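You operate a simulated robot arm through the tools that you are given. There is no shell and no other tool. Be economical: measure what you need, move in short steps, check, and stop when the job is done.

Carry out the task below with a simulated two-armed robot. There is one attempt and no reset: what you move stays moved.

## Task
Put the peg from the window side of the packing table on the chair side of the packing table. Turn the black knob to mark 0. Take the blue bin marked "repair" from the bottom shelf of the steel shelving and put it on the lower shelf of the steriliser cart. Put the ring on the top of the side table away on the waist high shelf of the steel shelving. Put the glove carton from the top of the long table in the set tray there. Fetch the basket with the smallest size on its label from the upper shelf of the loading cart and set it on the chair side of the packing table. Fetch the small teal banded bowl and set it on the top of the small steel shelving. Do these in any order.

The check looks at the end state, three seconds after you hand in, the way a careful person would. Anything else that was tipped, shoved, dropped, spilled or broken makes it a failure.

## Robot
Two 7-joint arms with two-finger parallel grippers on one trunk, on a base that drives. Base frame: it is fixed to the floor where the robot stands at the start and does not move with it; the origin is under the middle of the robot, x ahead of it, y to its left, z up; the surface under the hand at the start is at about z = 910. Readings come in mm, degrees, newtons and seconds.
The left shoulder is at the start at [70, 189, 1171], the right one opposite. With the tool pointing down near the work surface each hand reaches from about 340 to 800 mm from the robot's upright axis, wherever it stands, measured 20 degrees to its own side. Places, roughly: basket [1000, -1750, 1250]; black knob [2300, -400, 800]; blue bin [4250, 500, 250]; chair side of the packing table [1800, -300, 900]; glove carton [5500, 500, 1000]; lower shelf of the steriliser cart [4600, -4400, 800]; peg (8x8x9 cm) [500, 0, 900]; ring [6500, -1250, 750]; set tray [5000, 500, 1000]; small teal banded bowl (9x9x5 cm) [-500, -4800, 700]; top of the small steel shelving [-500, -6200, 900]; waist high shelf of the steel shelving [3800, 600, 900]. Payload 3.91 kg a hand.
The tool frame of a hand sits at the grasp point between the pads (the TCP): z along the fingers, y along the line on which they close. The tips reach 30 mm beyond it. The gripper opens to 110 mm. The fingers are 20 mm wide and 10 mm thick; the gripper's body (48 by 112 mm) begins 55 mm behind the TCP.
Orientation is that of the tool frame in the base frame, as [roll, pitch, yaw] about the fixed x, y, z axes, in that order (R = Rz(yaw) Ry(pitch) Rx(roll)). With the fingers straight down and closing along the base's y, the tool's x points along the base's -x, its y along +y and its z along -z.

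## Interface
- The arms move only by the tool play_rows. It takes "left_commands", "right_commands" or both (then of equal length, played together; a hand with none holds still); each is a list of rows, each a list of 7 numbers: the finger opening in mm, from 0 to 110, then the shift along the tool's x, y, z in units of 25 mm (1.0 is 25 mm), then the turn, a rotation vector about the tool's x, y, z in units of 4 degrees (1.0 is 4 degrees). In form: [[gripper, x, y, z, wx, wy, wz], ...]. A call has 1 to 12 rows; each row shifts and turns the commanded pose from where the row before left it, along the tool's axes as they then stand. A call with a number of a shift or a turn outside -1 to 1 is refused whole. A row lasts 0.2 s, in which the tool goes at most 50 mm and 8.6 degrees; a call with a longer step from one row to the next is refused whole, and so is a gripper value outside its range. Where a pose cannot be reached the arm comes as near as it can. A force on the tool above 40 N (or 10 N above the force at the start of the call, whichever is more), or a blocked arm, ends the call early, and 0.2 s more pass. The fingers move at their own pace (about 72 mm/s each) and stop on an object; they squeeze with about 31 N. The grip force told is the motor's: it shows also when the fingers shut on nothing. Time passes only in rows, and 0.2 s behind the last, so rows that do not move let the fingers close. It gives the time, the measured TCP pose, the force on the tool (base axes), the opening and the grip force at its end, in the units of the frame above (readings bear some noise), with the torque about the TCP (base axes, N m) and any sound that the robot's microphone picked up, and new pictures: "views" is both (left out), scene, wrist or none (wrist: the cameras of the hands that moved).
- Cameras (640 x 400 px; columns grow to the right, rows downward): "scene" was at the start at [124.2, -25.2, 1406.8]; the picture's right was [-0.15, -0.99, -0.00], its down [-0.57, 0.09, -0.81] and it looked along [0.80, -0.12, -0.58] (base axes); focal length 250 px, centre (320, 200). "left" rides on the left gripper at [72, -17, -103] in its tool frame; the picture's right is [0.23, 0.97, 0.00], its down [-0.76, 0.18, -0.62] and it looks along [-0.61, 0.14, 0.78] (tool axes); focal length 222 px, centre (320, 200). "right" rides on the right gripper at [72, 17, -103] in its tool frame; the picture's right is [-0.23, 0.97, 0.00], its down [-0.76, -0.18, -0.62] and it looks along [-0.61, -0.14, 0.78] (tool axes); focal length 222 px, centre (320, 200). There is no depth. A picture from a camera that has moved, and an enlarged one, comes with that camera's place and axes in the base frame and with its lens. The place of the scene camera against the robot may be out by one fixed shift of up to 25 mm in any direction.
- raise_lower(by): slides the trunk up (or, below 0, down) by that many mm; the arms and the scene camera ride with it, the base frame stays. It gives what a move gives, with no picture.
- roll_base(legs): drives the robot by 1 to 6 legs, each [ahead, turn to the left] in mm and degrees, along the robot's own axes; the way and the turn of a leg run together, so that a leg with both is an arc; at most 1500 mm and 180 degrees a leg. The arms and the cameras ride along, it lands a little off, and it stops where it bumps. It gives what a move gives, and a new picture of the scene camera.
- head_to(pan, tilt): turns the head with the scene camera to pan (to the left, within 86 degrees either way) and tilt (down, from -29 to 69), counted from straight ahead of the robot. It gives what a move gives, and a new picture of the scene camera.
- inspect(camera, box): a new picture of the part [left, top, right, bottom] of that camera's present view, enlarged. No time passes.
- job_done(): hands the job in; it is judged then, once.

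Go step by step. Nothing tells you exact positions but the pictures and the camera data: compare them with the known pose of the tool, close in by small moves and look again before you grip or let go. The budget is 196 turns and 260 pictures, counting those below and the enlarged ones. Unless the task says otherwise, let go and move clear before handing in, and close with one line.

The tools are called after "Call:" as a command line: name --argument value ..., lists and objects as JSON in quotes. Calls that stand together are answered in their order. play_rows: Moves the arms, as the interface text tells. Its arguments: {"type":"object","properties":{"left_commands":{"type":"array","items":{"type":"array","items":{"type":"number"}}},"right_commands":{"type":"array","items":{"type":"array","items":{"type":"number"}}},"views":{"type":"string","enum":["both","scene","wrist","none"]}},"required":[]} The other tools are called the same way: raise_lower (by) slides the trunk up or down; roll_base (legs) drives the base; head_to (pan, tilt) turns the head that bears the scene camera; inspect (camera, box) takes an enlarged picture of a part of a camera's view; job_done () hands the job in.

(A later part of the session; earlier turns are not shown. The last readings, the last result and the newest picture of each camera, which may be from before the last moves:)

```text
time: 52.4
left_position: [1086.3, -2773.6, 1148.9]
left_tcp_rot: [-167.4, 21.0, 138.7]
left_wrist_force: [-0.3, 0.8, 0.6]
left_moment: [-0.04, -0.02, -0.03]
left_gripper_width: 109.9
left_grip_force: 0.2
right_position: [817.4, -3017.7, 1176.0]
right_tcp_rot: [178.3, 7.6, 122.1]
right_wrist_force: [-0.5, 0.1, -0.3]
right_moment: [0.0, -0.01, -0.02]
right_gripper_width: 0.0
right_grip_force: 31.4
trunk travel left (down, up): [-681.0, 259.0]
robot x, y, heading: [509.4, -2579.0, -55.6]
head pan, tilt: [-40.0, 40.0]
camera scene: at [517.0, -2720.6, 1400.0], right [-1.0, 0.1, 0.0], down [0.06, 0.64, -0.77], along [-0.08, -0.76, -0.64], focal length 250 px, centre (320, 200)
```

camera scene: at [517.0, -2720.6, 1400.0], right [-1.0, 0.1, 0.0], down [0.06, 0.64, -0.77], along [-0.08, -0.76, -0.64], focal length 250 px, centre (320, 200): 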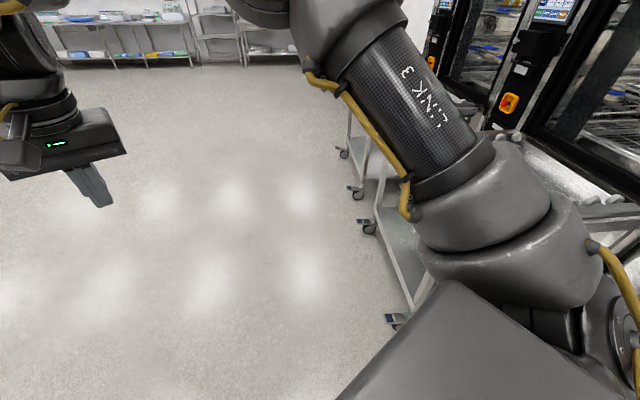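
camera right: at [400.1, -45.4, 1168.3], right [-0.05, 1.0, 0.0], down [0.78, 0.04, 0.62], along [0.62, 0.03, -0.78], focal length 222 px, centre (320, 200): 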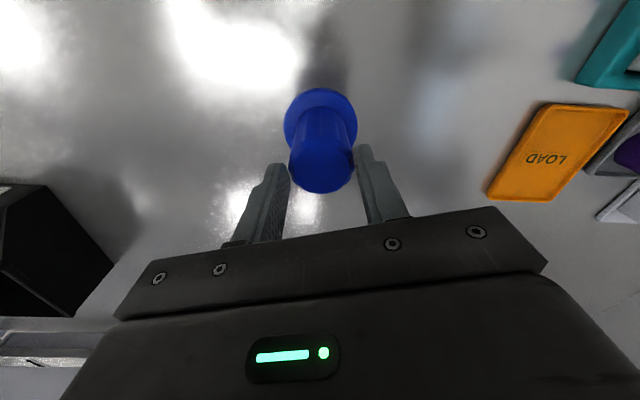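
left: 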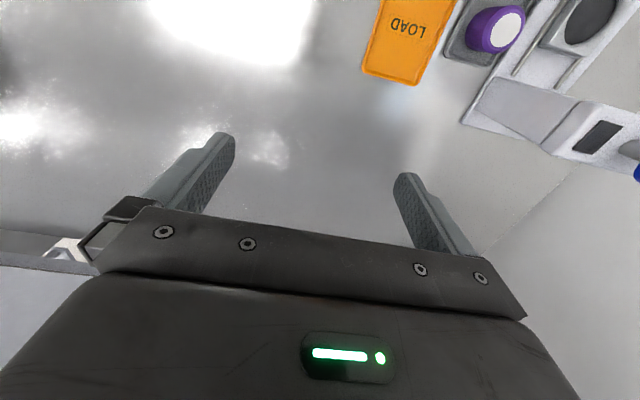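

The peg isn't in view; it likely flew toward the cart. I drive clear and turn to face the cart from its open side.

Call:
roll_base --legs '[[620, 0], [0, 145]]'

Call:
head_to --pan 0 --tilt 35

```text
time: 61.9
left_position: [512.6, -2611.1, 1149.2]
left_tcp_rot: [-167.3, 21.0, -77.2]
left_wrist_force: [0.3, 0.0, -0.1]
left_moment: [-0.01, 0.03, -0.02]
left_gripper_width: 110.0
left_grip_force: 0.0
right_position: [871.6, -2570.6, 1176.1]
right_tcp_rot: [178.1, 7.4, -93.8]
right_wrist_force: [0.9, 0.2, -0.4]
right_moment: [0.01, 0.0, 0.01]
right_gripper_width: 0.2
right_grip_force: 31.2
trunk travel left (down, up): [-681.0, 259.0]
robot x, y, heading: [870.4, -3103.2, 88.3]
head pan, tilt: [-40.0, 40.0]
camera scene: at [909.7, -3005.1, 1400.2], right [0.75, -0.66, 0.0], down [-0.43, -0.48, -0.77], along [0.51, 0.57, -0.64], focal length 250 px, centre (320, 200)
```

scene: 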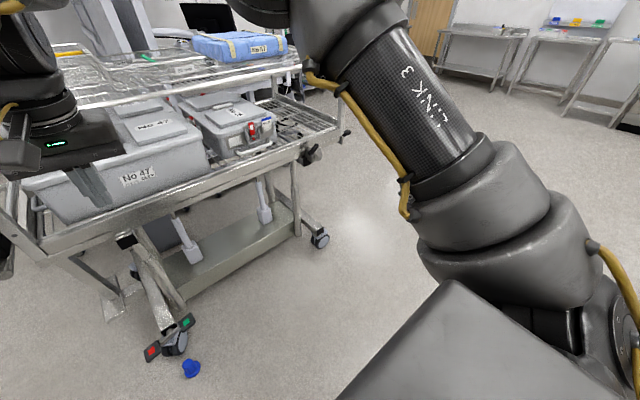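

```text
time: 62.9
left_position: [511.4, -2611.0, 1150.4]
left_tcp_rot: [-167.3, 21.0, -77.2]
left_wrist_force: [0.1, -0.3, -0.5]
left_moment: [0.01, -0.02, -0.02]
left_gripper_width: 110.2
left_grip_force: 0.2
right_position: [872.0, -2570.8, 1176.7]
right_tcp_rot: [178.2, 7.5, -94.0]
right_wrist_force: [0.6, 0.3, 0.0]
right_moment: [0.01, 0.0, -0.02]
right_gripper_width: 0.1
right_grip_force: 31.3
trunk travel left (down, up): [-681.0, 259.0]
robot x, y, heading: [864.5, -3107.6, 88.5]
head pan, tilt: [0.0, 35.0]
camera scene: at [856.0, -2979.8, 1407.6], right [1.0, -0.03, 0.0], down [-0.02, -0.57, -0.82], along [0.02, 0.82, -0.57], focal length 250 px, centre (320, 200)
```

scene: 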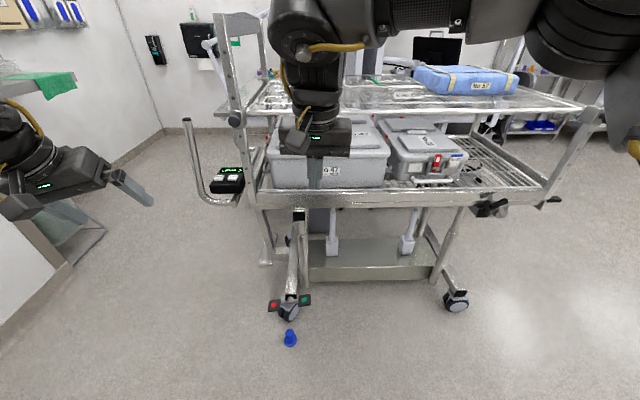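

The peg lies by the cart's caster at about [706, -2308]. I inspect it, then move nearer and straighten the left tool.

Call:
inspect --camera "scene" --box '[240, 280, 340, 360]'

Call:
roll_base --legs '[[200, 0]]'

Call:
play_rows --left_commands '[[110, 0, 0, 0, -0.41, 0.93, 0.49], [110, 0, 0, 0, -0.41, 0.93, 0.49], [110, 0, 0, 0, -0.41, 0.93, 0.49], [110, 0, 0, 0, -0.41, 0.93, 0.49], [110, 0, 0, 0, -0.41, 0.93, 0.49], [110, 0, 0, 0, -0.41, 0.93, 0.49]]' --right_commands '[[60, 0.8, 0, 0, 0, 0, 0], [60, 0.8, 0, 0, 0, 0, 0], [60, 0.8, 0, 0, 0, 0, 0], [60, 0.8, 0, 0, 0, 0, 0], [60, 0.8, 0, 0, 0, 0, 0], [60, 0, 0, 0, 0, 0, 0]]' --views "scene"

```text
5.00 times, centred on (290, 320) of scene
camera zoom: at [856.0, -2979.8, 1407.6], right [1.0, -0.03, 0.0], down [-0.02, -0.57, -0.82], along [0.02, 0.82, -0.57], focal length 1249 px, centre (470, -400)
```

zoom: 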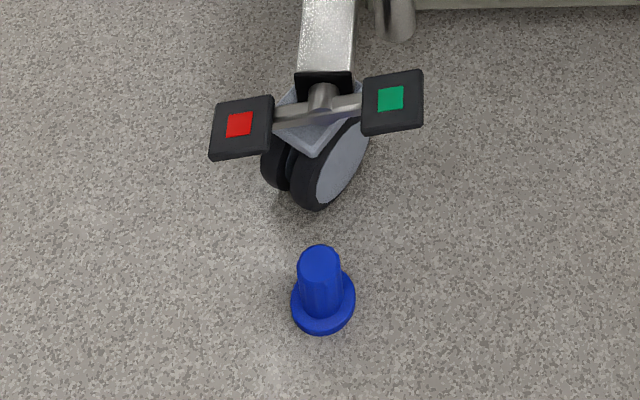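

```text
time: 64.5
left_position: [517.3, -2415.2, 1150.3]
left_tcp_rot: [-167.3, 21.0, -77.1]
left_wrist_force: [-0.1, 0.0, -0.4]
left_moment: [0.0, -0.01, 0.02]
left_gripper_width: 110.2
left_grip_force: 0.1
right_position: [877.0, -2373.4, 1175.9]
right_tcp_rot: [178.2, 7.5, -93.7]
right_wrist_force: [0.0, -0.2, 0.2]
right_moment: [-0.01, 0.0, 0.0]
right_gripper_width: 0.0
right_grip_force: 31.2
trunk travel left (down, up): [-681.0, 259.0]
robot x, y, heading: [868.6, -2906.5, 88.3]
head pan, tilt: [0.0, 35.0]
camera scene: at [861.4, -2783.2, 1407.7], right [1.0, -0.03, 0.0], down [-0.02, -0.57, -0.82], along [0.02, 0.82, -0.57], focal length 250 px, centre (320, 200)
```

scene: 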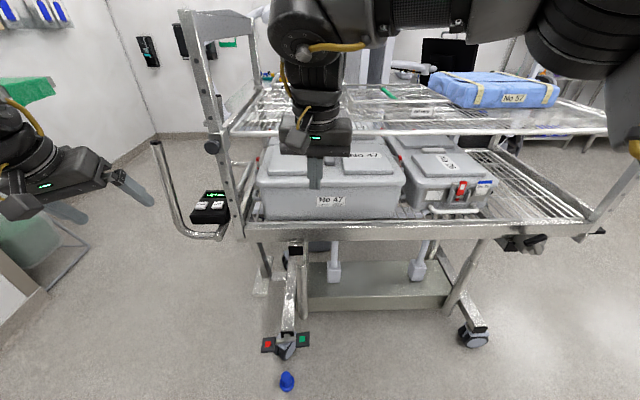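

```text
time: 65.9
left_position: [517.5, -2413.9, 1149.4]
left_tcp_rot: [180.0, -0.1, -91.5]
left_wrist_force: [0.5, 0.7, -0.3]
left_moment: [-0.01, 0.0, -0.01]
left_gripper_width: 110.0
left_grip_force: 0.0
right_position: [874.8, -2391.8, 1174.4]
right_tcp_rot: [178.1, 7.3, -93.7]
right_wrist_force: [0.7, -0.4, -0.1]
right_moment: [-0.04, 0.01, 0.02]
right_gripper_width: 60.0
right_grip_force: 0.0
right hand out of reach, approached as far as the arm can: row 2, 3, 4, 5
trunk travel left (down, up): [-681.0, 259.0]
robot x, y, heading: [868.2, -2910.1, 88.5]
head pan, tilt: [0.0, 35.0]
camera scene: at [862.4, -2781.7, 1407.5], right [1.0, -0.03, 0.0], down [-0.02, -0.57, -0.82], along [0.02, 0.82, -0.57], focal length 250 px, centre (320, 200)
```

scene: 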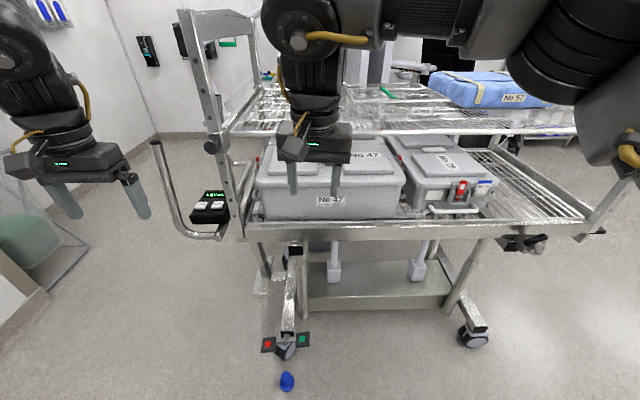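

Peg stands upright, hands are clear of the cart. I lower the trunk.

Call:
raise_lower --by -640

Call:
play_rows --left_commands '[[110, 0, -0.9, 0.3, 0, 0, 0], [110, 0, -0.9, 0.3, 0, 0, 0], [110, 0, -0.9, 0.3, 0, 0, 0], [110, 0, -0.9, 0.3, 0, 0, 0], [110, 0, -0.9, 0.3, 0, 0, 0], [110, 0, -0.9, 0.3, 0, 0, 0], [110, 0, -0.9, 0.3, 0, 0, 0], [110, 0, -0.9, 0.3, 0, 0, 0]]'

```text
refused: -640 is not a number from -400 to 400
```

```text
time: 67.7
left_position: [698.2, -2419.1, 1088.1]
left_tcp_rot: [179.9, -0.2, -91.3]
left_wrist_force: [-0.6, -0.2, 0.1]
left_moment: [0.03, 0.04, 0.0]
left_gripper_width: 109.8
left_grip_force: 0.0
right_position: [874.5, -2392.3, 1174.0]
right_tcp_rot: [178.3, 7.4, -93.6]
right_wrist_force: [-0.1, 0.5, 0.8]
right_moment: [0.01, 0.01, 0.01]
right_gripper_width: 60.1
right_grip_force: 0.0
trunk travel left (down, up): [-681.0, 259.0]
robot x, y, heading: [871.3, -2912.4, 88.5]
head pan, tilt: [0.0, 35.0]
camera scene: at [862.6, -2781.8, 1407.5], right [1.0, -0.03, 0.0], down [-0.02, -0.57, -0.82], along [0.02, 0.82, -0.57], focal length 250 px, centre (320, 200)
camera left: at [714.5, -2492.0, 1191.9], right [-0.98, -0.2, 0.0], down [-0.16, 0.77, 0.62], along [-0.13, 0.61, -0.78], focal length 222 px, centre (320, 200)
```

scene: 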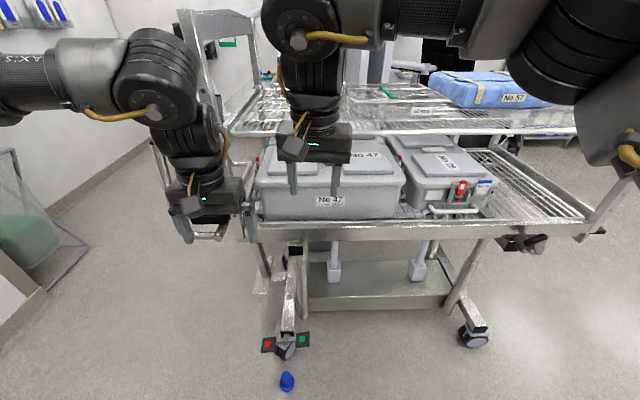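
left: 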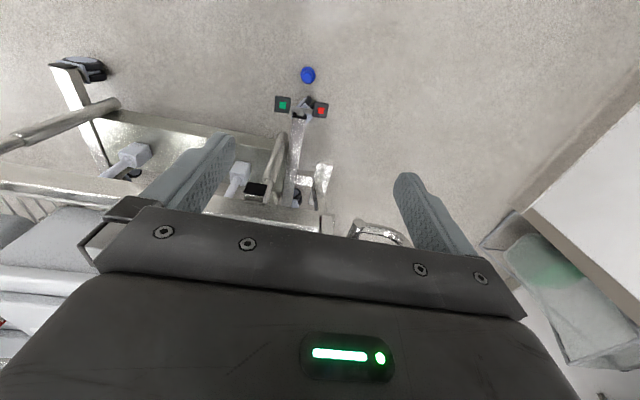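

I lower the trunk in two parts.

Call:
raise_lower --by -380

Call:
raise_lower --by -280

Call:
play_rows --left_commands '[[110, 0, -0.5, 0, 0, 0, 0]]'

```text
time: 71.4
left_position: [698.0, -2419.1, 709.1]
left_tcp_rot: [-179.9, 0.0, -91.4]
left_wrist_force: [1.0, 1.0, 1.0]
left_moment: [-0.01, 0.03, 0.0]
left_gripper_width: 110.1
left_grip_force: 0.1
right_position: [874.9, -2391.5, 792.8]
right_tcp_rot: [178.3, 7.4, -93.7]
right_wrist_force: [0.5, 0.0, -0.7]
right_moment: [0.0, 0.02, 0.0]
right_gripper_width: 60.2
right_grip_force: 0.0
trunk travel left (down, up): [-301.0, 639.0]
robot x, y, heading: [870.7, -2905.4, 88.4]
head pan, tilt: [0.0, 35.0]
```

```text
time: 74.2
left_position: [697.3, -2419.0, 429.9]
left_tcp_rot: [-179.9, 0.0, -91.4]
left_wrist_force: [-0.1, 0.2, -0.1]
left_moment: [0.01, -0.04, -0.02]
left_gripper_width: 110.0
left_grip_force: 0.0
right_position: [873.6, -2390.7, 514.9]
right_tcp_rot: [178.3, 7.4, -93.7]
right_wrist_force: [-0.1, -0.6, -0.1]
right_moment: [-0.02, 0.03, -0.03]
right_gripper_width: 59.7
right_grip_force: 0.1
trunk travel left (down, up): [-21.0, 919.0]
robot x, y, heading: [870.7, -2908.7, 88.5]
head pan, tilt: [0.0, 35.0]
```

```text
time: 74.6
left_position: [709.7, -2419.7, 429.4]
left_tcp_rot: [-179.9, 0.0, -91.4]
left_wrist_force: [0.0, -0.2, 0.2]
left_moment: [0.02, -0.01, 0.0]
left_gripper_width: 109.9
left_grip_force: 0.1
right_position: [873.5, -2392.2, 513.4]
right_tcp_rot: [178.3, 7.3, -93.7]
right_wrist_force: [0.2, 1.2, -0.3]
right_moment: [-0.01, -0.02, 0.01]
right_gripper_width: 60.1
right_grip_force: 0.0
trunk travel left (down, up): [-21.0, 919.0]
robot x, y, heading: [870.7, -2908.2, 88.3]
head pan, tilt: [0.0, 35.0]
camera scene: at [861.5, -2782.4, 747.6], right [1.0, -0.03, 0.0], down [-0.02, -0.57, -0.82], along [0.02, 0.82, -0.57], focal length 250 px, centre (320, 200)
camera left: at [725.7, -2492.8, 531.9], right [-0.98, -0.2, 0.0], down [-0.16, 0.77, 0.62], along [-0.13, 0.61, -0.78], focal length 222 px, centre (320, 200)
```

scene: 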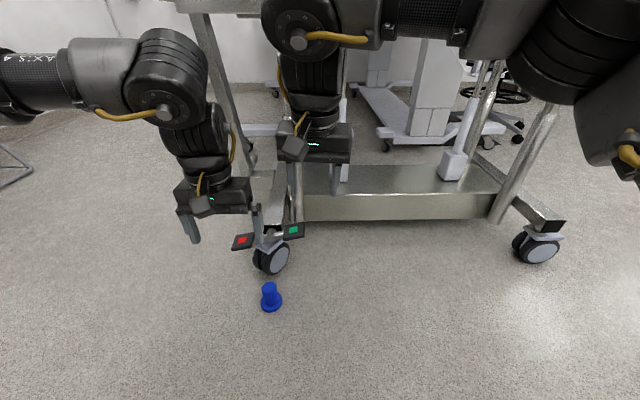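
left: 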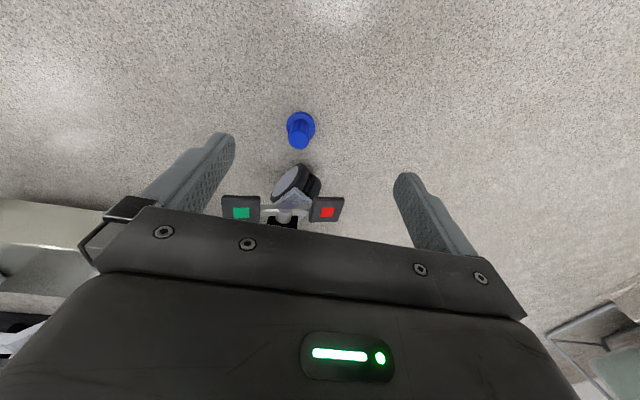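

Peg at about [730, -2298] on the floor. I move over it and come down part way.

Call:
play_rows --left_commands '[[110, -0.98, -0.14, 0, 0, 0, 0], [110, -0.98, -0.14, 0, 0, 0, 0], [110, -0.98, -0.14, 0, 0, 0, 0], [110, -0.98, -0.14, 0, 0, 0, 0], [110, -0.98, -0.14, 0, 0, 0, 0], [110, 0, 0, 1, 0, 0, 0], [110, 0, 0, 1, 0, 0, 0], [110, 0, 0, 1, 0, 0, 0], [110, 0, 0, 1, 0, 0, 0], [110, 0, 0, 1, 0, 0, 0], [110, 0, 0, 1, 0, 0, 0], [110, 0, 0, 1, 0, 0, 0]]'

```text
time: 77.2
left_position: [730.8, -2298.0, 253.2]
left_tcp_rot: [-179.9, 0.0, -91.6]
left_wrist_force: [0.1, 0.1, 0.2]
left_moment: [-0.02, -0.01, 0.0]
left_gripper_width: 109.9
left_grip_force: 0.0
right_position: [875.1, -2391.4, 514.9]
right_tcp_rot: [178.3, 7.4, -93.7]
right_wrist_force: [0.6, 0.3, 0.1]
right_moment: [0.01, -0.02, -0.01]
right_gripper_width: 59.9
right_grip_force: 0.1
trunk travel left (down, up): [-21.0, 919.0]
robot x, y, heading: [868.6, -2906.6, 88.7]
head pan, tilt: [0.0, 35.0]
camera scene: at [861.5, -2782.4, 747.6], right [1.0, -0.03, 0.0], down [-0.02, -0.57, -0.82], along [0.02, 0.82, -0.57], focal length 250 px, centre (320, 200)
camera left: at [746.8, -2371.2, 357.0], right [-0.98, -0.2, 0.0], down [-0.16, 0.77, 0.62], along [-0.13, 0.61, -0.78], focal length 222 px, centre (320, 200)
```

scene: 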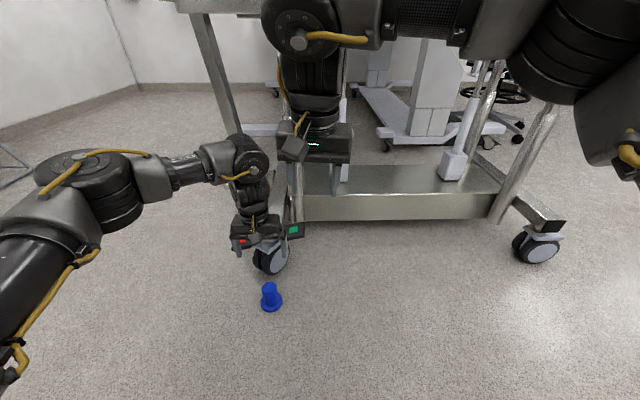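
left: 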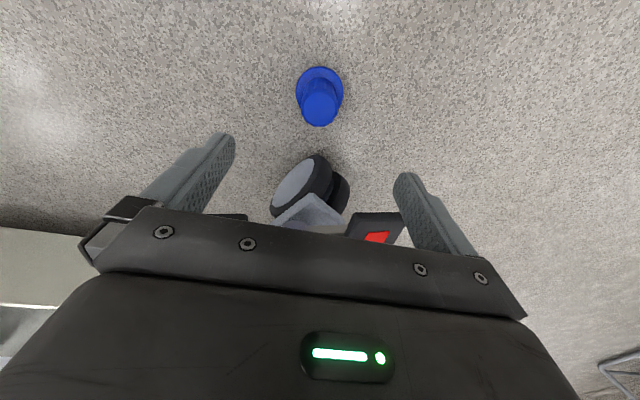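

Well aligned; descend, grip and lift.

Call:
play_rows --left_commands '[[110, 0, 0, 1, 0, 0, 0], [110, 0, 0, 1, 0, 0, 0], [110, 0, 0, 1, 0, 0, 0], [110, 0, 0, 1, 0, 0, 0], [110, 0, 0, 1, 0, 0, 0], [110, 0, 0, 1, 0, 0, 0], [110, 0, 0, 1, 0, 0, 0], [110, 0, 0, 0.8, 0, 0, 0], [0, 0, 0, 0, 0, 0, 0], [0, 0, 0, 0, 0, 0, 0], [0, 0, 0, 0, 0, 0, 0], [0, 0, 0, 0, 0, 0, 0]]' --views "none"

Call:
play_rows --left_commands '[[0, 0, 0, -1, 0, 0, 0], [0, 0, 0, -1, 0, 0, 0], [0, 0.5, 0, -1, 0, 0, 0], [0, 1, 0, -1, 0, 0, 0], [0, 1, 0, -1, 0, 0, 0], [0, 1, 0, -1, 0, 0, 0], [0, 1, 0, -1, 0, 0, 0], [0, 1, 0, -1, 0, 0, 0], [0, 1, 0, -1, 0, 0, 0], [0, 0, 0, -1, 0, 0, 0], [0, 0, 0, -1, 0, 0, 0], [0, 0, 0, -1, 0, 0, 0]]' --views "wrist"

```text
time: 79.8
left_position: [728.6, -2297.1, 58.6]
left_tcp_rot: [-180.0, 0.1, -91.6]
left_wrist_force: [-0.7, 0.0, 0.9]
left_moment: [0.0, -0.01, 0.01]
left_gripper_width: 45.0
left_grip_force: 31.0
right_position: [875.5, -2391.5, 512.8]
right_tcp_rot: [178.3, 7.5, -93.7]
right_wrist_force: [0.1, -0.2, -0.8]
right_moment: [-0.01, 0.0, 0.0]
right_gripper_width: 60.0
right_grip_force: 0.0
trunk travel left (down, up): [-21.0, 919.0]
robot x, y, heading: [874.0, -2906.3, 88.4]
head pan, tilt: [0.0, 35.0]
```

```text
time: 82.4
left_position: [707.5, -2408.7, 353.2]
left_tcp_rot: [-180.0, 0.0, -91.4]
left_wrist_force: [0.3, 0.5, -0.9]
left_moment: [-0.03, 0.02, 0.01]
left_gripper_width: 45.0
left_grip_force: 31.3
left hand out of reach, approached as far as the arm can: row 8, 9, 11
right_position: [875.0, -2392.7, 514.4]
right_tcp_rot: [178.3, 7.3, -93.7]
right_wrist_force: [-0.1, -0.1, 0.1]
right_moment: [0.03, 0.01, 0.0]
right_gripper_width: 60.0
right_grip_force: 0.0
trunk travel left (down, up): [-21.0, 919.0]
robot x, y, heading: [869.9, -2907.1, 88.5]
head pan, tilt: [0.0, 35.0]
camera left: at [724.0, -2482.2, 456.3], right [-0.98, -0.2, 0.0], down [-0.16, 0.77, 0.62], along [-0.13, 0.61, -0.78], focal length 222 px, centre (320, 200)
```

left: 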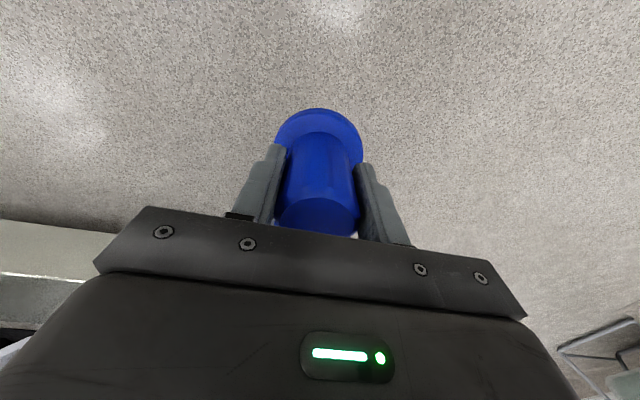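

The peg is in the left hand. I raise the trunk and look at the upper shelf for the 60 mm basket.

Call:
raise_lower --by 400

Call:
raise_lower --by 400

Call:
head_to --pan 0 --tilt 30

```text
time: 86.2
left_position: [707.9, -2407.2, 752.1]
left_tcp_rot: [-179.9, -0.1, -91.4]
left_wrist_force: [0.4, 0.1, -0.8]
left_moment: [-0.02, -0.01, -0.03]
left_gripper_width: 45.1
left_grip_force: 30.8
right_position: [874.3, -2391.4, 914.9]
right_tcp_rot: [178.3, 7.5, -93.8]
right_wrist_force: [0.8, 0.0, -1.1]
right_moment: [0.0, -0.01, -0.05]
right_gripper_width: 59.6
right_grip_force: 0.1
trunk travel left (down, up): [-421.0, 519.0]
robot x, y, heading: [868.0, -2905.0, 88.5]
head pan, tilt: [0.0, 35.0]
```

```text
time: 90.1
left_position: [707.6, -2408.1, 1153.4]
left_tcp_rot: [-179.8, 0.0, -91.5]
left_wrist_force: [0.1, 0.3, 0.1]
left_moment: [-0.05, -0.02, 0.0]
left_gripper_width: 44.8
left_grip_force: 30.8
right_position: [875.2, -2392.0, 1314.6]
right_tcp_rot: [178.3, 7.4, -93.7]
right_wrist_force: [-0.2, 0.6, -0.1]
right_moment: [0.02, -0.02, 0.01]
right_gripper_width: 60.0
right_grip_force: 0.1
trunk travel left (down, up): [-821.0, 119.0]
robot x, y, heading: [872.3, -2911.0, 88.3]
head pan, tilt: [0.0, 35.0]
```

```text
time: 90.7
left_position: [707.1, -2408.8, 1153.0]
left_tcp_rot: [-179.8, 0.1, -91.5]
left_wrist_force: [0.7, -0.1, -0.3]
left_moment: [0.0, -0.01, 0.02]
left_gripper_width: 45.4
left_grip_force: 31.0
right_position: [873.3, -2391.6, 1313.8]
right_tcp_rot: [178.2, 7.4, -93.7]
right_wrist_force: [0.3, -0.4, 0.7]
right_moment: [-0.02, -0.01, 0.03]
right_gripper_width: 59.8
right_grip_force: 0.0
trunk travel left (down, up): [-821.0, 119.0]
robot x, y, heading: [869.4, -2905.0, 88.4]
head pan, tilt: [0.0, 30.0]
camera scene: at [861.4, -2779.7, 1555.3], right [1.0, -0.03, 0.0], down [-0.01, -0.5, -0.87], along [0.02, 0.87, -0.5], focal length 250 px, centre (320, 200)
```

scene: 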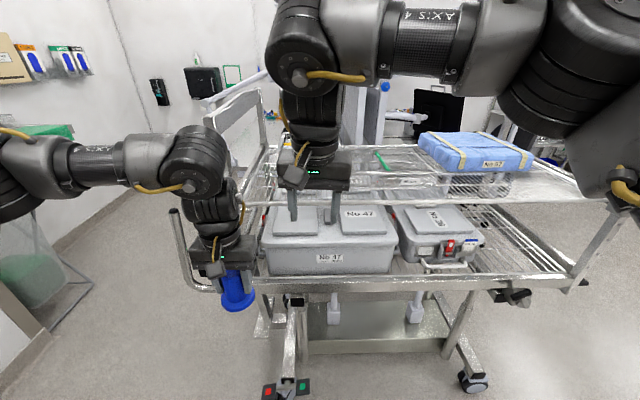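

The green handle of the 60 mm basket is around [1080, -1980, 1250]. I raise both hands clear of the shelf level and straighten the right tool, then move in.

Call:
play_rows --left_commands '[[0, 0, 0, -1, 0, 0, 0], [0, 0, 0, -1, 0, 0, 0], [0, 0, 0, -1, 0, 0, 0], [0, 0, 0, -1, 0, 0, 0], [0, 0, 0, -1, 0, 0, 0], [0, 0, 0, -1, 0, 0, 0], [0, 0, 0, -1, 0, 0, 0], [0, 0, 0, -1, 0, 0, 0], [0, 0, 0, -1, 0, 0, 0], [0, 0, 0, -1, 0, 0, 0]]' --right_commands '[[60, 0, 0, 0, 0.23, 0.93, -0.26], [60, 0, 0, 0, 0.22, 0.92, -0.26], [80, 0, 0, -1, 0, 0, 0], [80, 0, 0, -1, 0, 0, 0], [80, 0, 0, -1, 0, 0, 0], [80, 0, -0.8, 0, 0, 0, 0], [80, 0, -0.8, 0, 0, 0, 0], [80, 0, -0.8, 0, 0, 0, 0], [80, 0, -0.8, 0, 0, 0, 0], [80, 0, -0.8, 0, 0, 0, 0]]' --views "scene"

```text
time: 92.9
left_position: [710.8, -2408.9, 1403.8]
left_tcp_rot: [179.9, 0.1, -91.5]
left_wrist_force: [0.2, -0.2, -0.8]
left_moment: [0.02, 0.02, -0.02]
left_gripper_width: 44.7
left_grip_force: 31.4
right_position: [977.5, -2394.7, 1389.8]
right_tcp_rot: [-180.0, 0.1, -91.4]
right_wrist_force: [0.7, -0.2, -0.4]
right_moment: [0.05, 0.02, 0.03]
right_gripper_width: 79.9
right_grip_force: 0.1
trunk travel left (down, up): [-821.0, 119.0]
robot x, y, heading: [872.9, -2906.1, 88.3]
head pan, tilt: [0.0, 30.0]
camera scene: at [865.5, -2781.1, 1555.4], right [1.0, -0.03, 0.0], down [-0.02, -0.5, -0.87], along [0.02, 0.87, -0.5], focal length 250 px, centre (320, 200)
```

scene: 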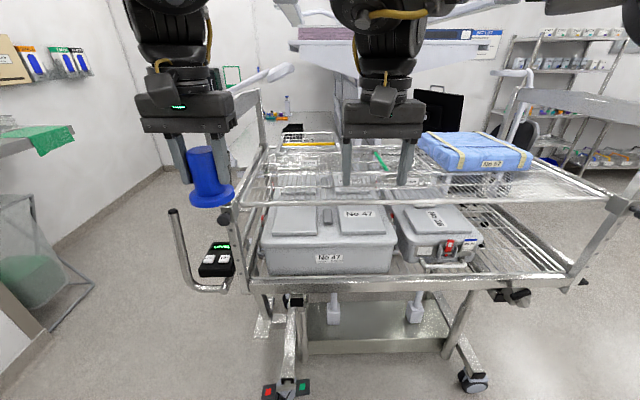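

The cart hardly moved (knob still near [610, -2180]). I sidestep right while moving in so the left arm keeps away from the cart's end frame.

Call:
roll_base --legs '[[0, -17], [335, 0], [0, 17]]'

Call:
inspect --camera "right" --box '[0, 0, 640, 400]'

```text
time: 97.1
left_position: [816.0, -2089.2, 1402.2]
left_tcp_rot: [179.9, 0.0, -91.4]
left_wrist_force: [-0.3, -0.4, -0.3]
left_moment: [-0.03, 0.02, -0.03]
left_gripper_width: 44.7
left_grip_force: 31.0
right_position: [1082.1, -2074.3, 1389.3]
right_tcp_rot: [-179.8, 0.0, -91.6]
right_wrist_force: [0.3, -0.3, 0.6]
right_moment: [-0.03, -0.02, 0.02]
right_gripper_width: 79.8
right_grip_force: 0.0
trunk travel left (down, up): [-821.0, 119.0]
robot x, y, heading: [978.4, -2589.4, 88.4]
head pan, tilt: [0.0, 30.0]
camera scene: at [969.9, -2461.2, 1555.2], right [1.0, -0.03, 0.0], down [-0.01, -0.5, -0.87], along [0.02, 0.87, -0.5], focal length 250 px, centre (320, 200)
```

scene: 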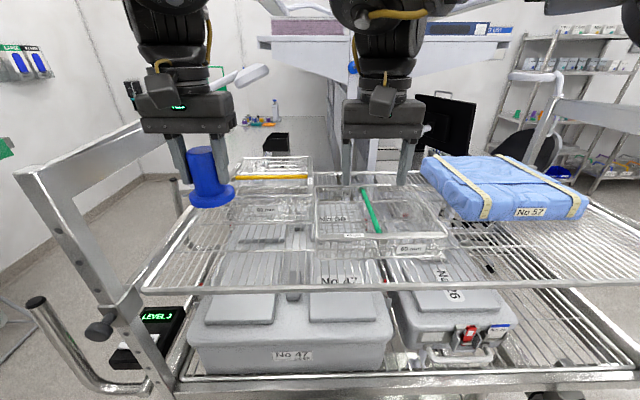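

```text
1.00 times, centred on (320, 200) of right (not enlarged: the box is as wide or as high as the picture)
camera zoom: at [1062.8, -2146.7, 1490.7], right [-0.97, 0.25, 0.0], down [0.2, 0.76, 0.62], along [0.16, 0.6, -0.78], focal length 222 px, centre (320, 200)
```

zoom: 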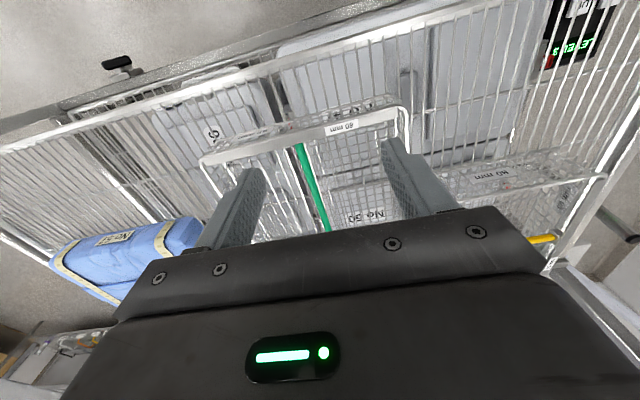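

I check the labels up close.

Call:
inspect --camera "scene" --box '[220, 150, 460, 290]'

Call:
inspect --camera "right" --box '[190, 80, 450, 240]'

```text
2.67 times, centred on (340, 220) of scene
camera zoom: at [969.9, -2461.2, 1555.2], right [1.0, -0.03, 0.0], down [-0.01, -0.5, -0.87], along [0.02, 0.87, -0.5], focal length 666 px, centre (267, 147)
```

zoom: 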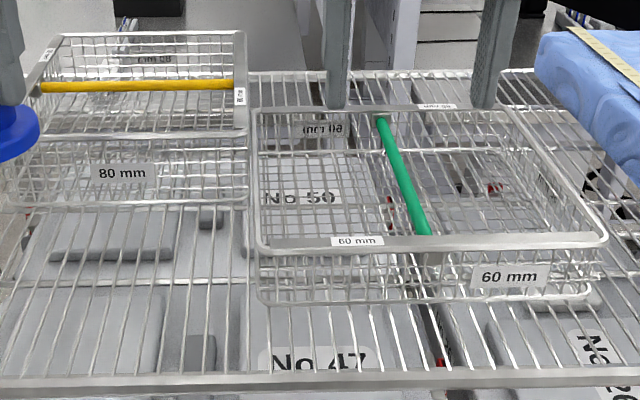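

```text
2.46 times, centred on (320, 160) of right
camera zoom: at [1062.8, -2146.7, 1490.7], right [-0.97, 0.25, 0.0], down [0.2, 0.76, 0.62], along [0.16, 0.6, -0.78], focal length 547 px, centre (320, 298)
```

zoom: 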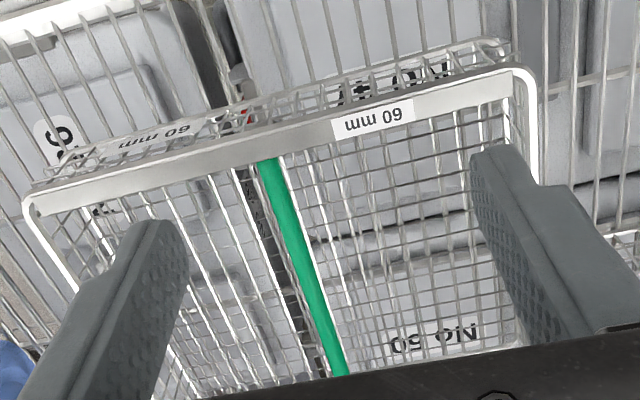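

The green-handled basket is the 60 mm one. Its bar runs along y at about x=1115, z=1236, mid y≈−1945. I bring the right hand above it.

Call:
play_rows --right_commands '[[80, -0.87, -0.19, 0, 0, 0, 0], [80, -0.87, -0.19, 0, 0, 0, 0], [80, -0.87, -0.19, 0, 0, 0, 0], [80, -0.87, -0.19, 0, 0, 0, 0], [80, -0.87, -0.19, 0, 0, 0, 0], [80, -0.87, -0.19, 0, 0, 0, 0], [80, 0, 0, 0.9, 0, 0, 0], [80, 0, 0, 0.9, 0, 0, 0], [80, 0, 0, 0.9, 0, 0, 0], [80, 0, 0, 0.9, 0, 0, 0]]'

```text
time: 99.3
left_position: [814.7, -2089.7, 1402.0]
left_tcp_rot: [180.0, 0.0, -91.5]
left_wrist_force: [-0.6, -0.1, 0.0]
left_moment: [0.0, 0.04, -0.02]
left_gripper_width: 45.0
left_grip_force: 31.3
right_position: [1091.7, -2008.6, 1290.0]
right_tcp_rot: [-179.8, 0.1, -91.5]
right_wrist_force: [0.0, 0.8, 0.1]
right_moment: [0.0, -0.01, 0.01]
right_gripper_width: 79.8
right_grip_force: 0.0
right hand out of reach, approached as far as the arm can: row 3, 4, 5, 6
trunk travel left (down, up): [-821.0, 119.0]
robot x, y, heading: [980.4, -2591.6, 88.4]
head pan, tilt: [0.0, 30.0]
camera scene: at [969.0, -2461.6, 1555.3], right [1.0, -0.03, 0.0], down [-0.01, -0.5, -0.87], along [0.02, 0.87, -0.5], focal length 250 px, centre (320, 200)
camera right: at [1072.3, -2080.3, 1393.0], right [-0.97, 0.25, 0.0], down [0.2, 0.76, 0.62], along [0.16, 0.6, -0.78], focal length 222 px, centre (320, 200)
```

scene: 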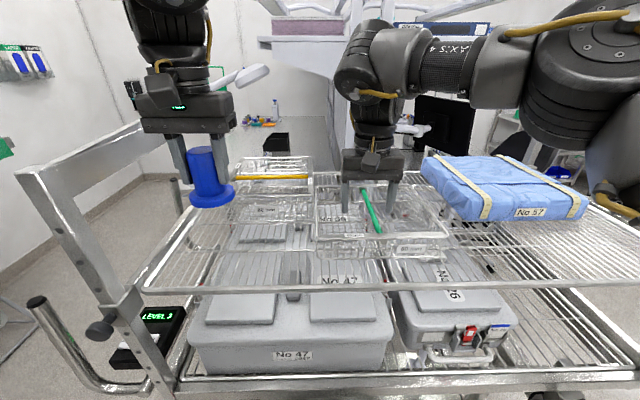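
right: 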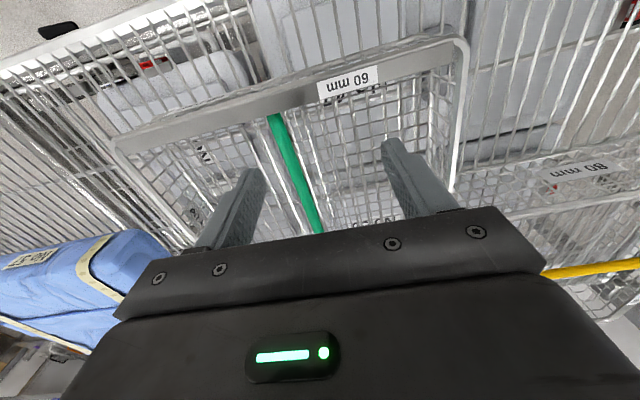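

The bar's at x≈1117. Lower down the reach is better; I move over its middle, descending to grip height.

Call:
play_rows --right_commands '[[80, -0.87, -0.31, 0.1, 0, 0, 0], [80, -0.87, -0.31, 0.1, 0, 0, 0], [80, -0.87, -0.31, 0.1, 0, 0, 0], [80, 0, 0, 0.5, 0, 0, 0], [80, 0, 0, 0, 0, 0, 0]]'

```text
time: 100.5
left_position: [813.5, -2090.3, 1402.1]
left_tcp_rot: [179.9, 0.0, -91.4]
left_wrist_force: [-0.3, -0.3, -1.1]
left_moment: [0.04, 0.0, -0.01]
left_gripper_width: 45.1
left_grip_force: 31.4
right_position: [1115.5, -1944.6, 1272.6]
right_tcp_rot: [-179.8, 0.1, -91.5]
right_wrist_force: [0.1, -0.7, 0.0]
right_moment: [-0.01, -0.03, -0.02]
right_gripper_width: 80.1
right_grip_force: 0.1
trunk travel left (down, up): [-821.0, 119.0]
robot x, y, heading: [977.8, -2589.6, 88.6]
head pan, tilt: [0.0, 30.0]
camera scene: at [968.3, -2462.0, 1555.3], right [1.0, -0.03, 0.0], down [-0.01, -0.5, -0.87], along [0.02, 0.87, -0.5], focal length 250 px, centre (320, 200)
camera right: at [1095.5, -2016.8, 1373.7], right [-0.97, 0.25, 0.0], down [0.2, 0.76, 0.62], along [0.16, 0.6, -0.78], focal length 222 px, centre (320, 200)
```

scene: 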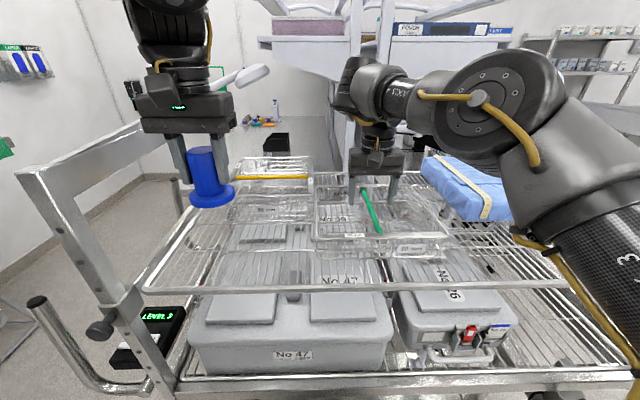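
right: 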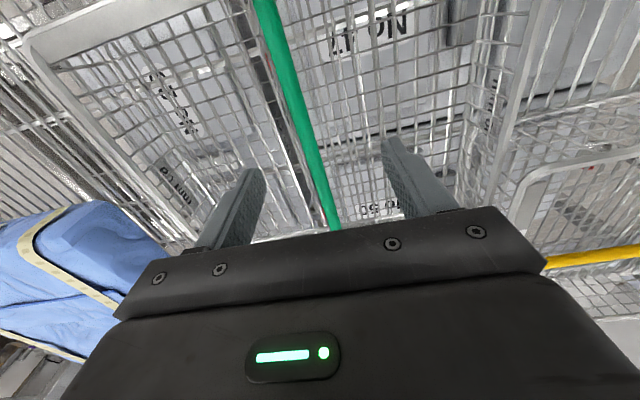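

Bar is between the fingers. Descend, close and look.

Call:
play_rows --right_commands '[[80, 0, -0.1, 0.5, 0, 0, 0], [80, 0, 0, 0.5, 0, 0, 0], [80, 0, 0, 0.5, 0, 0, 0], [0, 0, 0, 0, 0, 0, 0], [0, 0, 0, 0, 0, 0, 0], [0, 0, 0, 0, 0, 0, 0], [0, 0, 0, 0, 0, 0, 0]]'

```text
time: 102.1
left_position: [814.0, -2091.5, 1401.9]
left_tcp_rot: [-180.0, -0.1, -91.5]
left_wrist_force: [0.4, 0.9, -0.8]
left_moment: [-0.02, -0.01, 0.0]
left_gripper_width: 45.1
left_grip_force: 30.6
right_position: [1117.4, -1945.7, 1233.7]
right_tcp_rot: [-179.7, 0.0, -91.5]
right_wrist_force: [-0.3, 0.6, -0.1]
right_moment: [0.02, -0.01, 0.23]
right_gripper_width: 11.3
right_grip_force: 31.1
trunk travel left (down, up): [-821.0, 119.0]
robot x, y, heading: [977.8, -2592.4, 88.5]
head pan, tilt: [0.0, 30.0]
camera scene: at [968.3, -2462.2, 1555.4], right [1.0, -0.03, 0.0], down [-0.01, -0.5, -0.87], along [0.02, 0.87, -0.5], focal length 250 px, centre (320, 200)
camera right: at [1097.9, -2016.5, 1336.1], right [-0.97, 0.25, 0.0], down [0.2, 0.76, 0.62], along [0.16, 0.6, -0.78], focal length 222 px, centre (320, 200)
```

scene: 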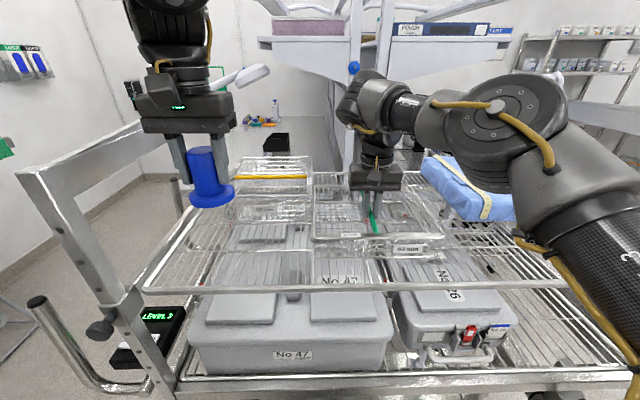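
right: 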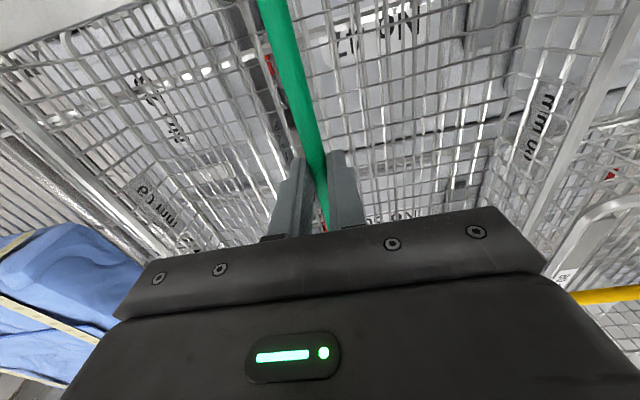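

Gripped the bar. I lift straight up and check.

Call:
play_rows --right_commands '[[0, 0, 0, -0.5, 0, 0, 0], [0, 0, 0, -0.8, 0, 0, 0], [0, 0, 0, -0.8, 0, 0, 0], [0, 0, 0, -0.8, 0, 0, 0], [0, 0, 0, -0.8, 0, 0, 0], [0, 0, 0, -0.5, 0, 0, 0]]'

```text
time: 103.5
left_position: [813.0, -2091.2, 1403.8]
left_tcp_rot: [180.0, 0.0, -91.5]
left_wrist_force: [0.6, -0.5, -0.9]
left_moment: [0.03, 0.0, -0.04]
left_gripper_width: 44.9
left_grip_force: 31.3
right_position: [1110.9, -1957.3, 1306.1]
right_tcp_rot: [-179.9, 0.2, -91.5]
right_wrist_force: [0.0, -0.4, -2.6]
right_moment: [-0.02, 0.0, -0.01]
right_gripper_width: 11.1
right_grip_force: 30.9
right hand out of reach, approached as far as the arm can: row 4, 5, 6
trunk travel left (down, up): [-821.0, 119.0]
robot x, y, heading: [977.1, -2588.7, 88.6]
head pan, tilt: [0.0, 30.0]
camera scene: at [968.4, -2462.6, 1555.4], right [1.0, -0.03, 0.0], down [-0.01, -0.5, -0.87], along [0.02, 0.87, -0.5], focal length 250 px, centre (320, 200)
camera right: at [1092.2, -2029.6, 1408.2], right [-0.97, 0.25, 0.0], down [0.2, 0.76, 0.62], along [0.16, 0.6, -0.78], focal length 222 px, centre (320, 200)
```

scene: 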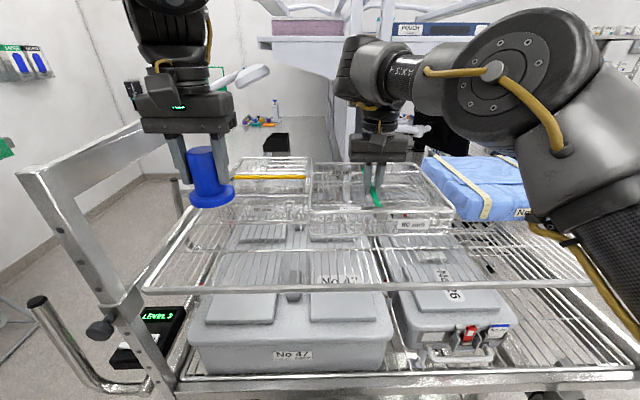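
right: 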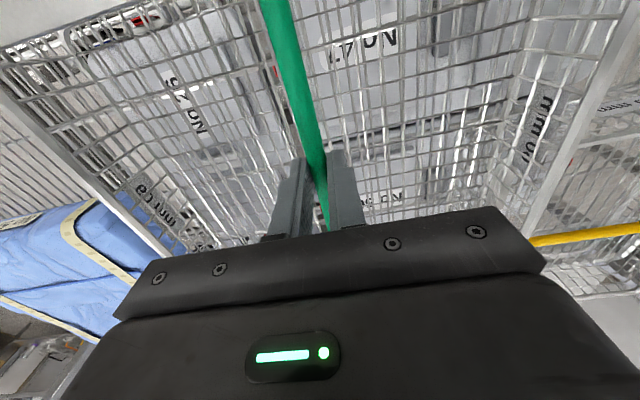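

The basket is up cleanly and light. I raise the trunk the rest of the way and back straight out.

Call:
raise_lower --by 110

Call:
roll_base --legs '[[-850, 0]]'

```text
time: 104.9
left_position: [814.2, -2089.8, 1512.7]
left_tcp_rot: [180.0, 0.0, -91.5]
left_wrist_force: [0.4, 0.3, -0.1]
left_moment: [-0.02, 0.01, 0.0]
left_gripper_width: 45.0
left_grip_force: 31.1
right_position: [1111.6, -1958.3, 1416.5]
right_tcp_rot: [-179.8, 0.1, -91.5]
right_wrist_force: [0.8, -0.4, -3.3]
right_moment: [-0.08, 0.01, 0.02]
right_gripper_width: 11.4
right_grip_force: 31.1
trunk travel left (down, up): [-931.0, 9.0]
robot x, y, heading: [981.1, -2590.8, 88.3]
head pan, tilt: [0.0, 30.0]
```

```text
time: 109.4
left_position: [789.9, -2937.1, 1510.8]
left_tcp_rot: [180.0, -0.1, -91.3]
left_wrist_force: [0.5, 0.1, -1.9]
left_moment: [-0.03, -0.01, -0.01]
left_gripper_width: 45.2
left_grip_force: 30.4
right_position: [1087.2, -2803.2, 1415.7]
right_tcp_rot: [-179.9, 0.1, -91.2]
right_wrist_force: [0.2, -0.2, -4.1]
right_moment: [-0.02, 0.02, -0.01]
right_gripper_width: 11.3
right_grip_force: 31.4
trunk travel left (down, up): [-931.0, 9.0]
robot x, y, heading: [952.7, -3439.3, 88.5]
head pan, tilt: [0.0, 30.0]
camera scene: at [946.4, -3307.8, 1665.1], right [1.0, -0.02, 0.0], down [-0.01, -0.5, -0.87], along [0.02, 0.86, -0.5], focal length 250 px, centre (320, 200)
```

scene: 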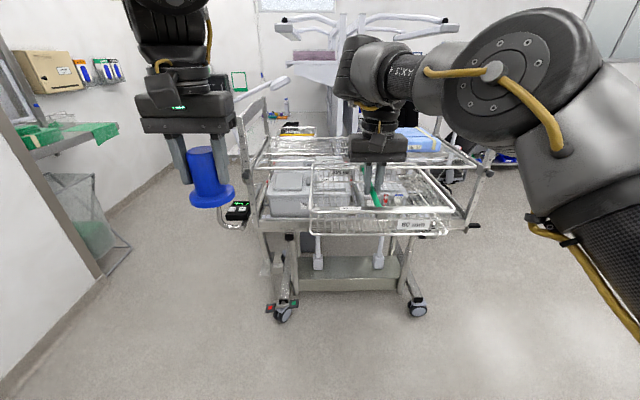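

Clear of the cart with the basket. I lower the trunk somewhat for steadiness, turn to face along +x and survey the way to the chair side.

Call:
raise_lower --by -180

Call:
roll_base --legs '[[0, -88.5]]'

Call:
head_to --pan 45 --tilt 20

```text
time: 111.4
left_position: [790.0, -2938.3, 1332.0]
left_tcp_rot: [-180.0, 0.1, -91.2]
left_wrist_force: [0.3, -0.1, -1.4]
left_moment: [-0.02, 0.0, -0.02]
left_gripper_width: 45.0
left_grip_force: 31.4
right_position: [1085.3, -2805.4, 1235.9]
right_tcp_rot: [-179.7, 0.1, -91.1]
right_wrist_force: [0.0, -0.6, -3.0]
right_moment: [-0.06, 0.02, 0.02]
right_gripper_width: 11.2
right_grip_force: 30.7
trunk travel left (down, up): [-751.0, 189.0]
robot x, y, heading: [954.7, -3440.1, 88.8]
head pan, tilt: [0.0, 30.0]
```

```text
time: 115.5
left_position: [1448.4, -3254.7, 1332.2]
left_tcp_rot: [-179.9, 0.0, -179.2]
left_wrist_force: [-0.5, 0.0, -0.6]
left_moment: [0.02, 0.0, -0.02]
left_gripper_width: 45.0
left_grip_force: 30.7
right_position: [1594.2, -3544.7, 1234.9]
right_tcp_rot: [-179.9, 0.0, -179.2]
right_wrist_force: [0.3, -0.5, -3.4]
right_moment: [0.04, 0.02, 0.01]
right_gripper_width: 11.3
right_grip_force: 31.2
trunk travel left (down, up): [-751.0, 189.0]
robot x, y, heading: [960.0, -3434.2, 0.7]
head pan, tilt: [0.0, 30.0]
camera scene: at [1084.5, -3448.7, 1485.3], right [0.01, -1.0, 0.0], down [-0.5, -0.01, -0.87], along [0.87, 0.01, -0.5], focal length 250 px, centre (320, 200)
```

scene: 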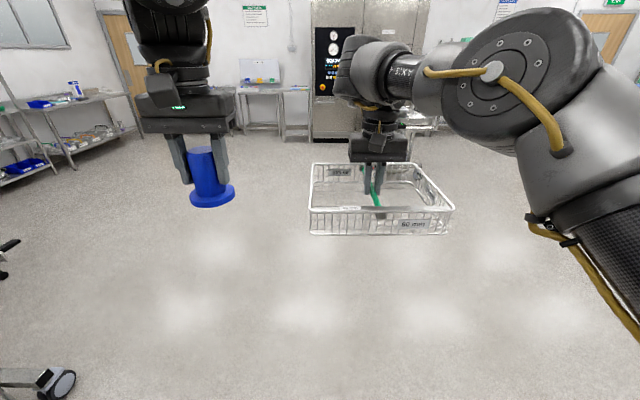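

```text
time: 116.7
left_position: [1449.2, -3254.7, 1332.3]
left_tcp_rot: [179.9, -0.1, -179.2]
left_wrist_force: [-0.1, 0.0, -1.5]
left_moment: [0.03, -0.01, -0.01]
left_gripper_width: 44.9
left_grip_force: 30.9
right_position: [1593.5, -3545.9, 1235.1]
right_tcp_rot: [-179.9, 0.1, -179.2]
right_wrist_force: [1.0, -0.3, -3.1]
right_moment: [-0.02, 0.04, -0.02]
right_gripper_width: 11.4
right_grip_force: 31.2
trunk travel left (down, up): [-751.0, 189.0]
robot x, y, heading: [958.0, -3436.5, 0.7]
head pan, tilt: [45.0, 20.0]
camera scene: at [1059.2, -3383.5, 1501.4], right [0.72, -0.7, 0.0], down [-0.24, -0.24, -0.94], along [0.66, 0.67, -0.34], focal length 250 px, centre (320, 200)
```

scene: 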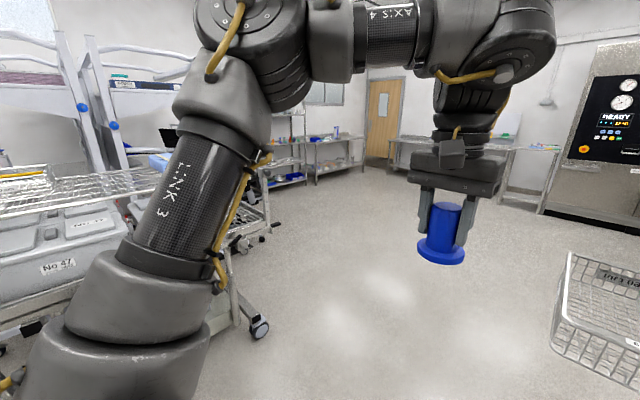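

Open floor ahead. I drive to x≈2700 and turn north.

Call:
roll_base --legs '[[1450, 0], [350, 0], [0, 89]]'

Call:
head_to --pan 20 --tilt 15

```text
time: 129.4
left_position: [2551.7, -2906.9, 1332.0]
left_tcp_rot: [-179.9, -0.1, -88.8]
left_wrist_force: [0.9, -0.3, -0.2]
left_moment: [-0.01, 0.0, 0.03]
left_gripper_width: 45.0
left_grip_force: 31.2
right_position: [2842.9, -2759.8, 1236.4]
right_tcp_rot: [-179.7, 0.1, -89.0]
right_wrist_force: [-0.2, -0.1, -3.5]
right_moment: [-0.07, 0.03, -0.02]
right_gripper_width: 11.0
right_grip_force: 31.0
trunk travel left (down, up): [-751.0, 189.0]
robot x, y, heading: [2735.8, -3399.5, 91.1]
head pan, tilt: [45.0, 20.0]
camera scene: at [2657.2, -3295.7, 1501.4], right [0.69, 0.72, 0.0], down [0.25, -0.24, -0.94], along [-0.68, 0.65, -0.34], focal length 250 px, centre (320, 200)
```

scene: 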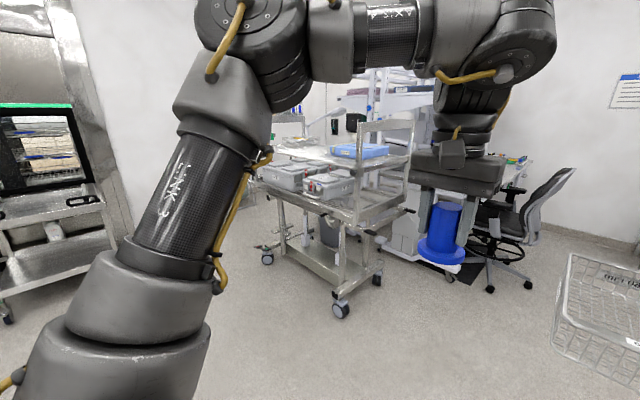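

```text
time: 130.3
left_position: [2552.9, -2906.5, 1331.6]
left_tcp_rot: [179.9, 0.0, -88.9]
left_wrist_force: [-1.1, -0.1, -1.2]
left_moment: [-0.04, -0.04, -0.01]
left_gripper_width: 44.7
left_grip_force: 31.3
right_position: [2842.0, -2760.2, 1235.4]
right_tcp_rot: [-179.9, 0.0, -88.9]
right_wrist_force: [0.2, -0.5, -2.0]
right_moment: [-0.08, 0.02, 0.01]
right_gripper_width: 11.1
right_grip_force: 31.3
trunk travel left (down, up): [-751.0, 189.0]
robot x, y, heading: [2737.9, -3398.4, 90.9]
head pan, tilt: [20.0, 15.0]
camera scene: at [2690.1, -3273.3, 1509.5], right [0.93, 0.36, 0.0], down [0.09, -0.24, -0.97], along [-0.35, 0.9, -0.26], focal length 250 px, centre (320, 200)
```

scene: 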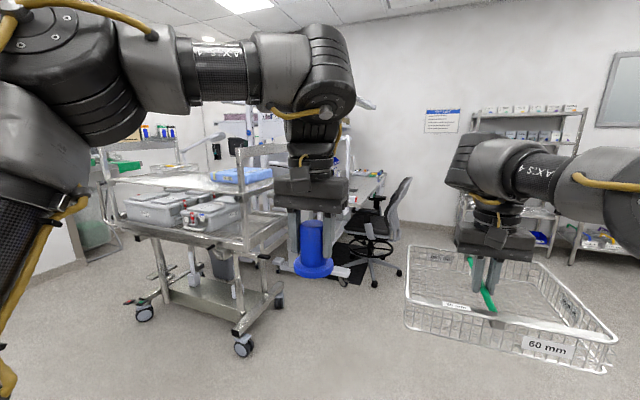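

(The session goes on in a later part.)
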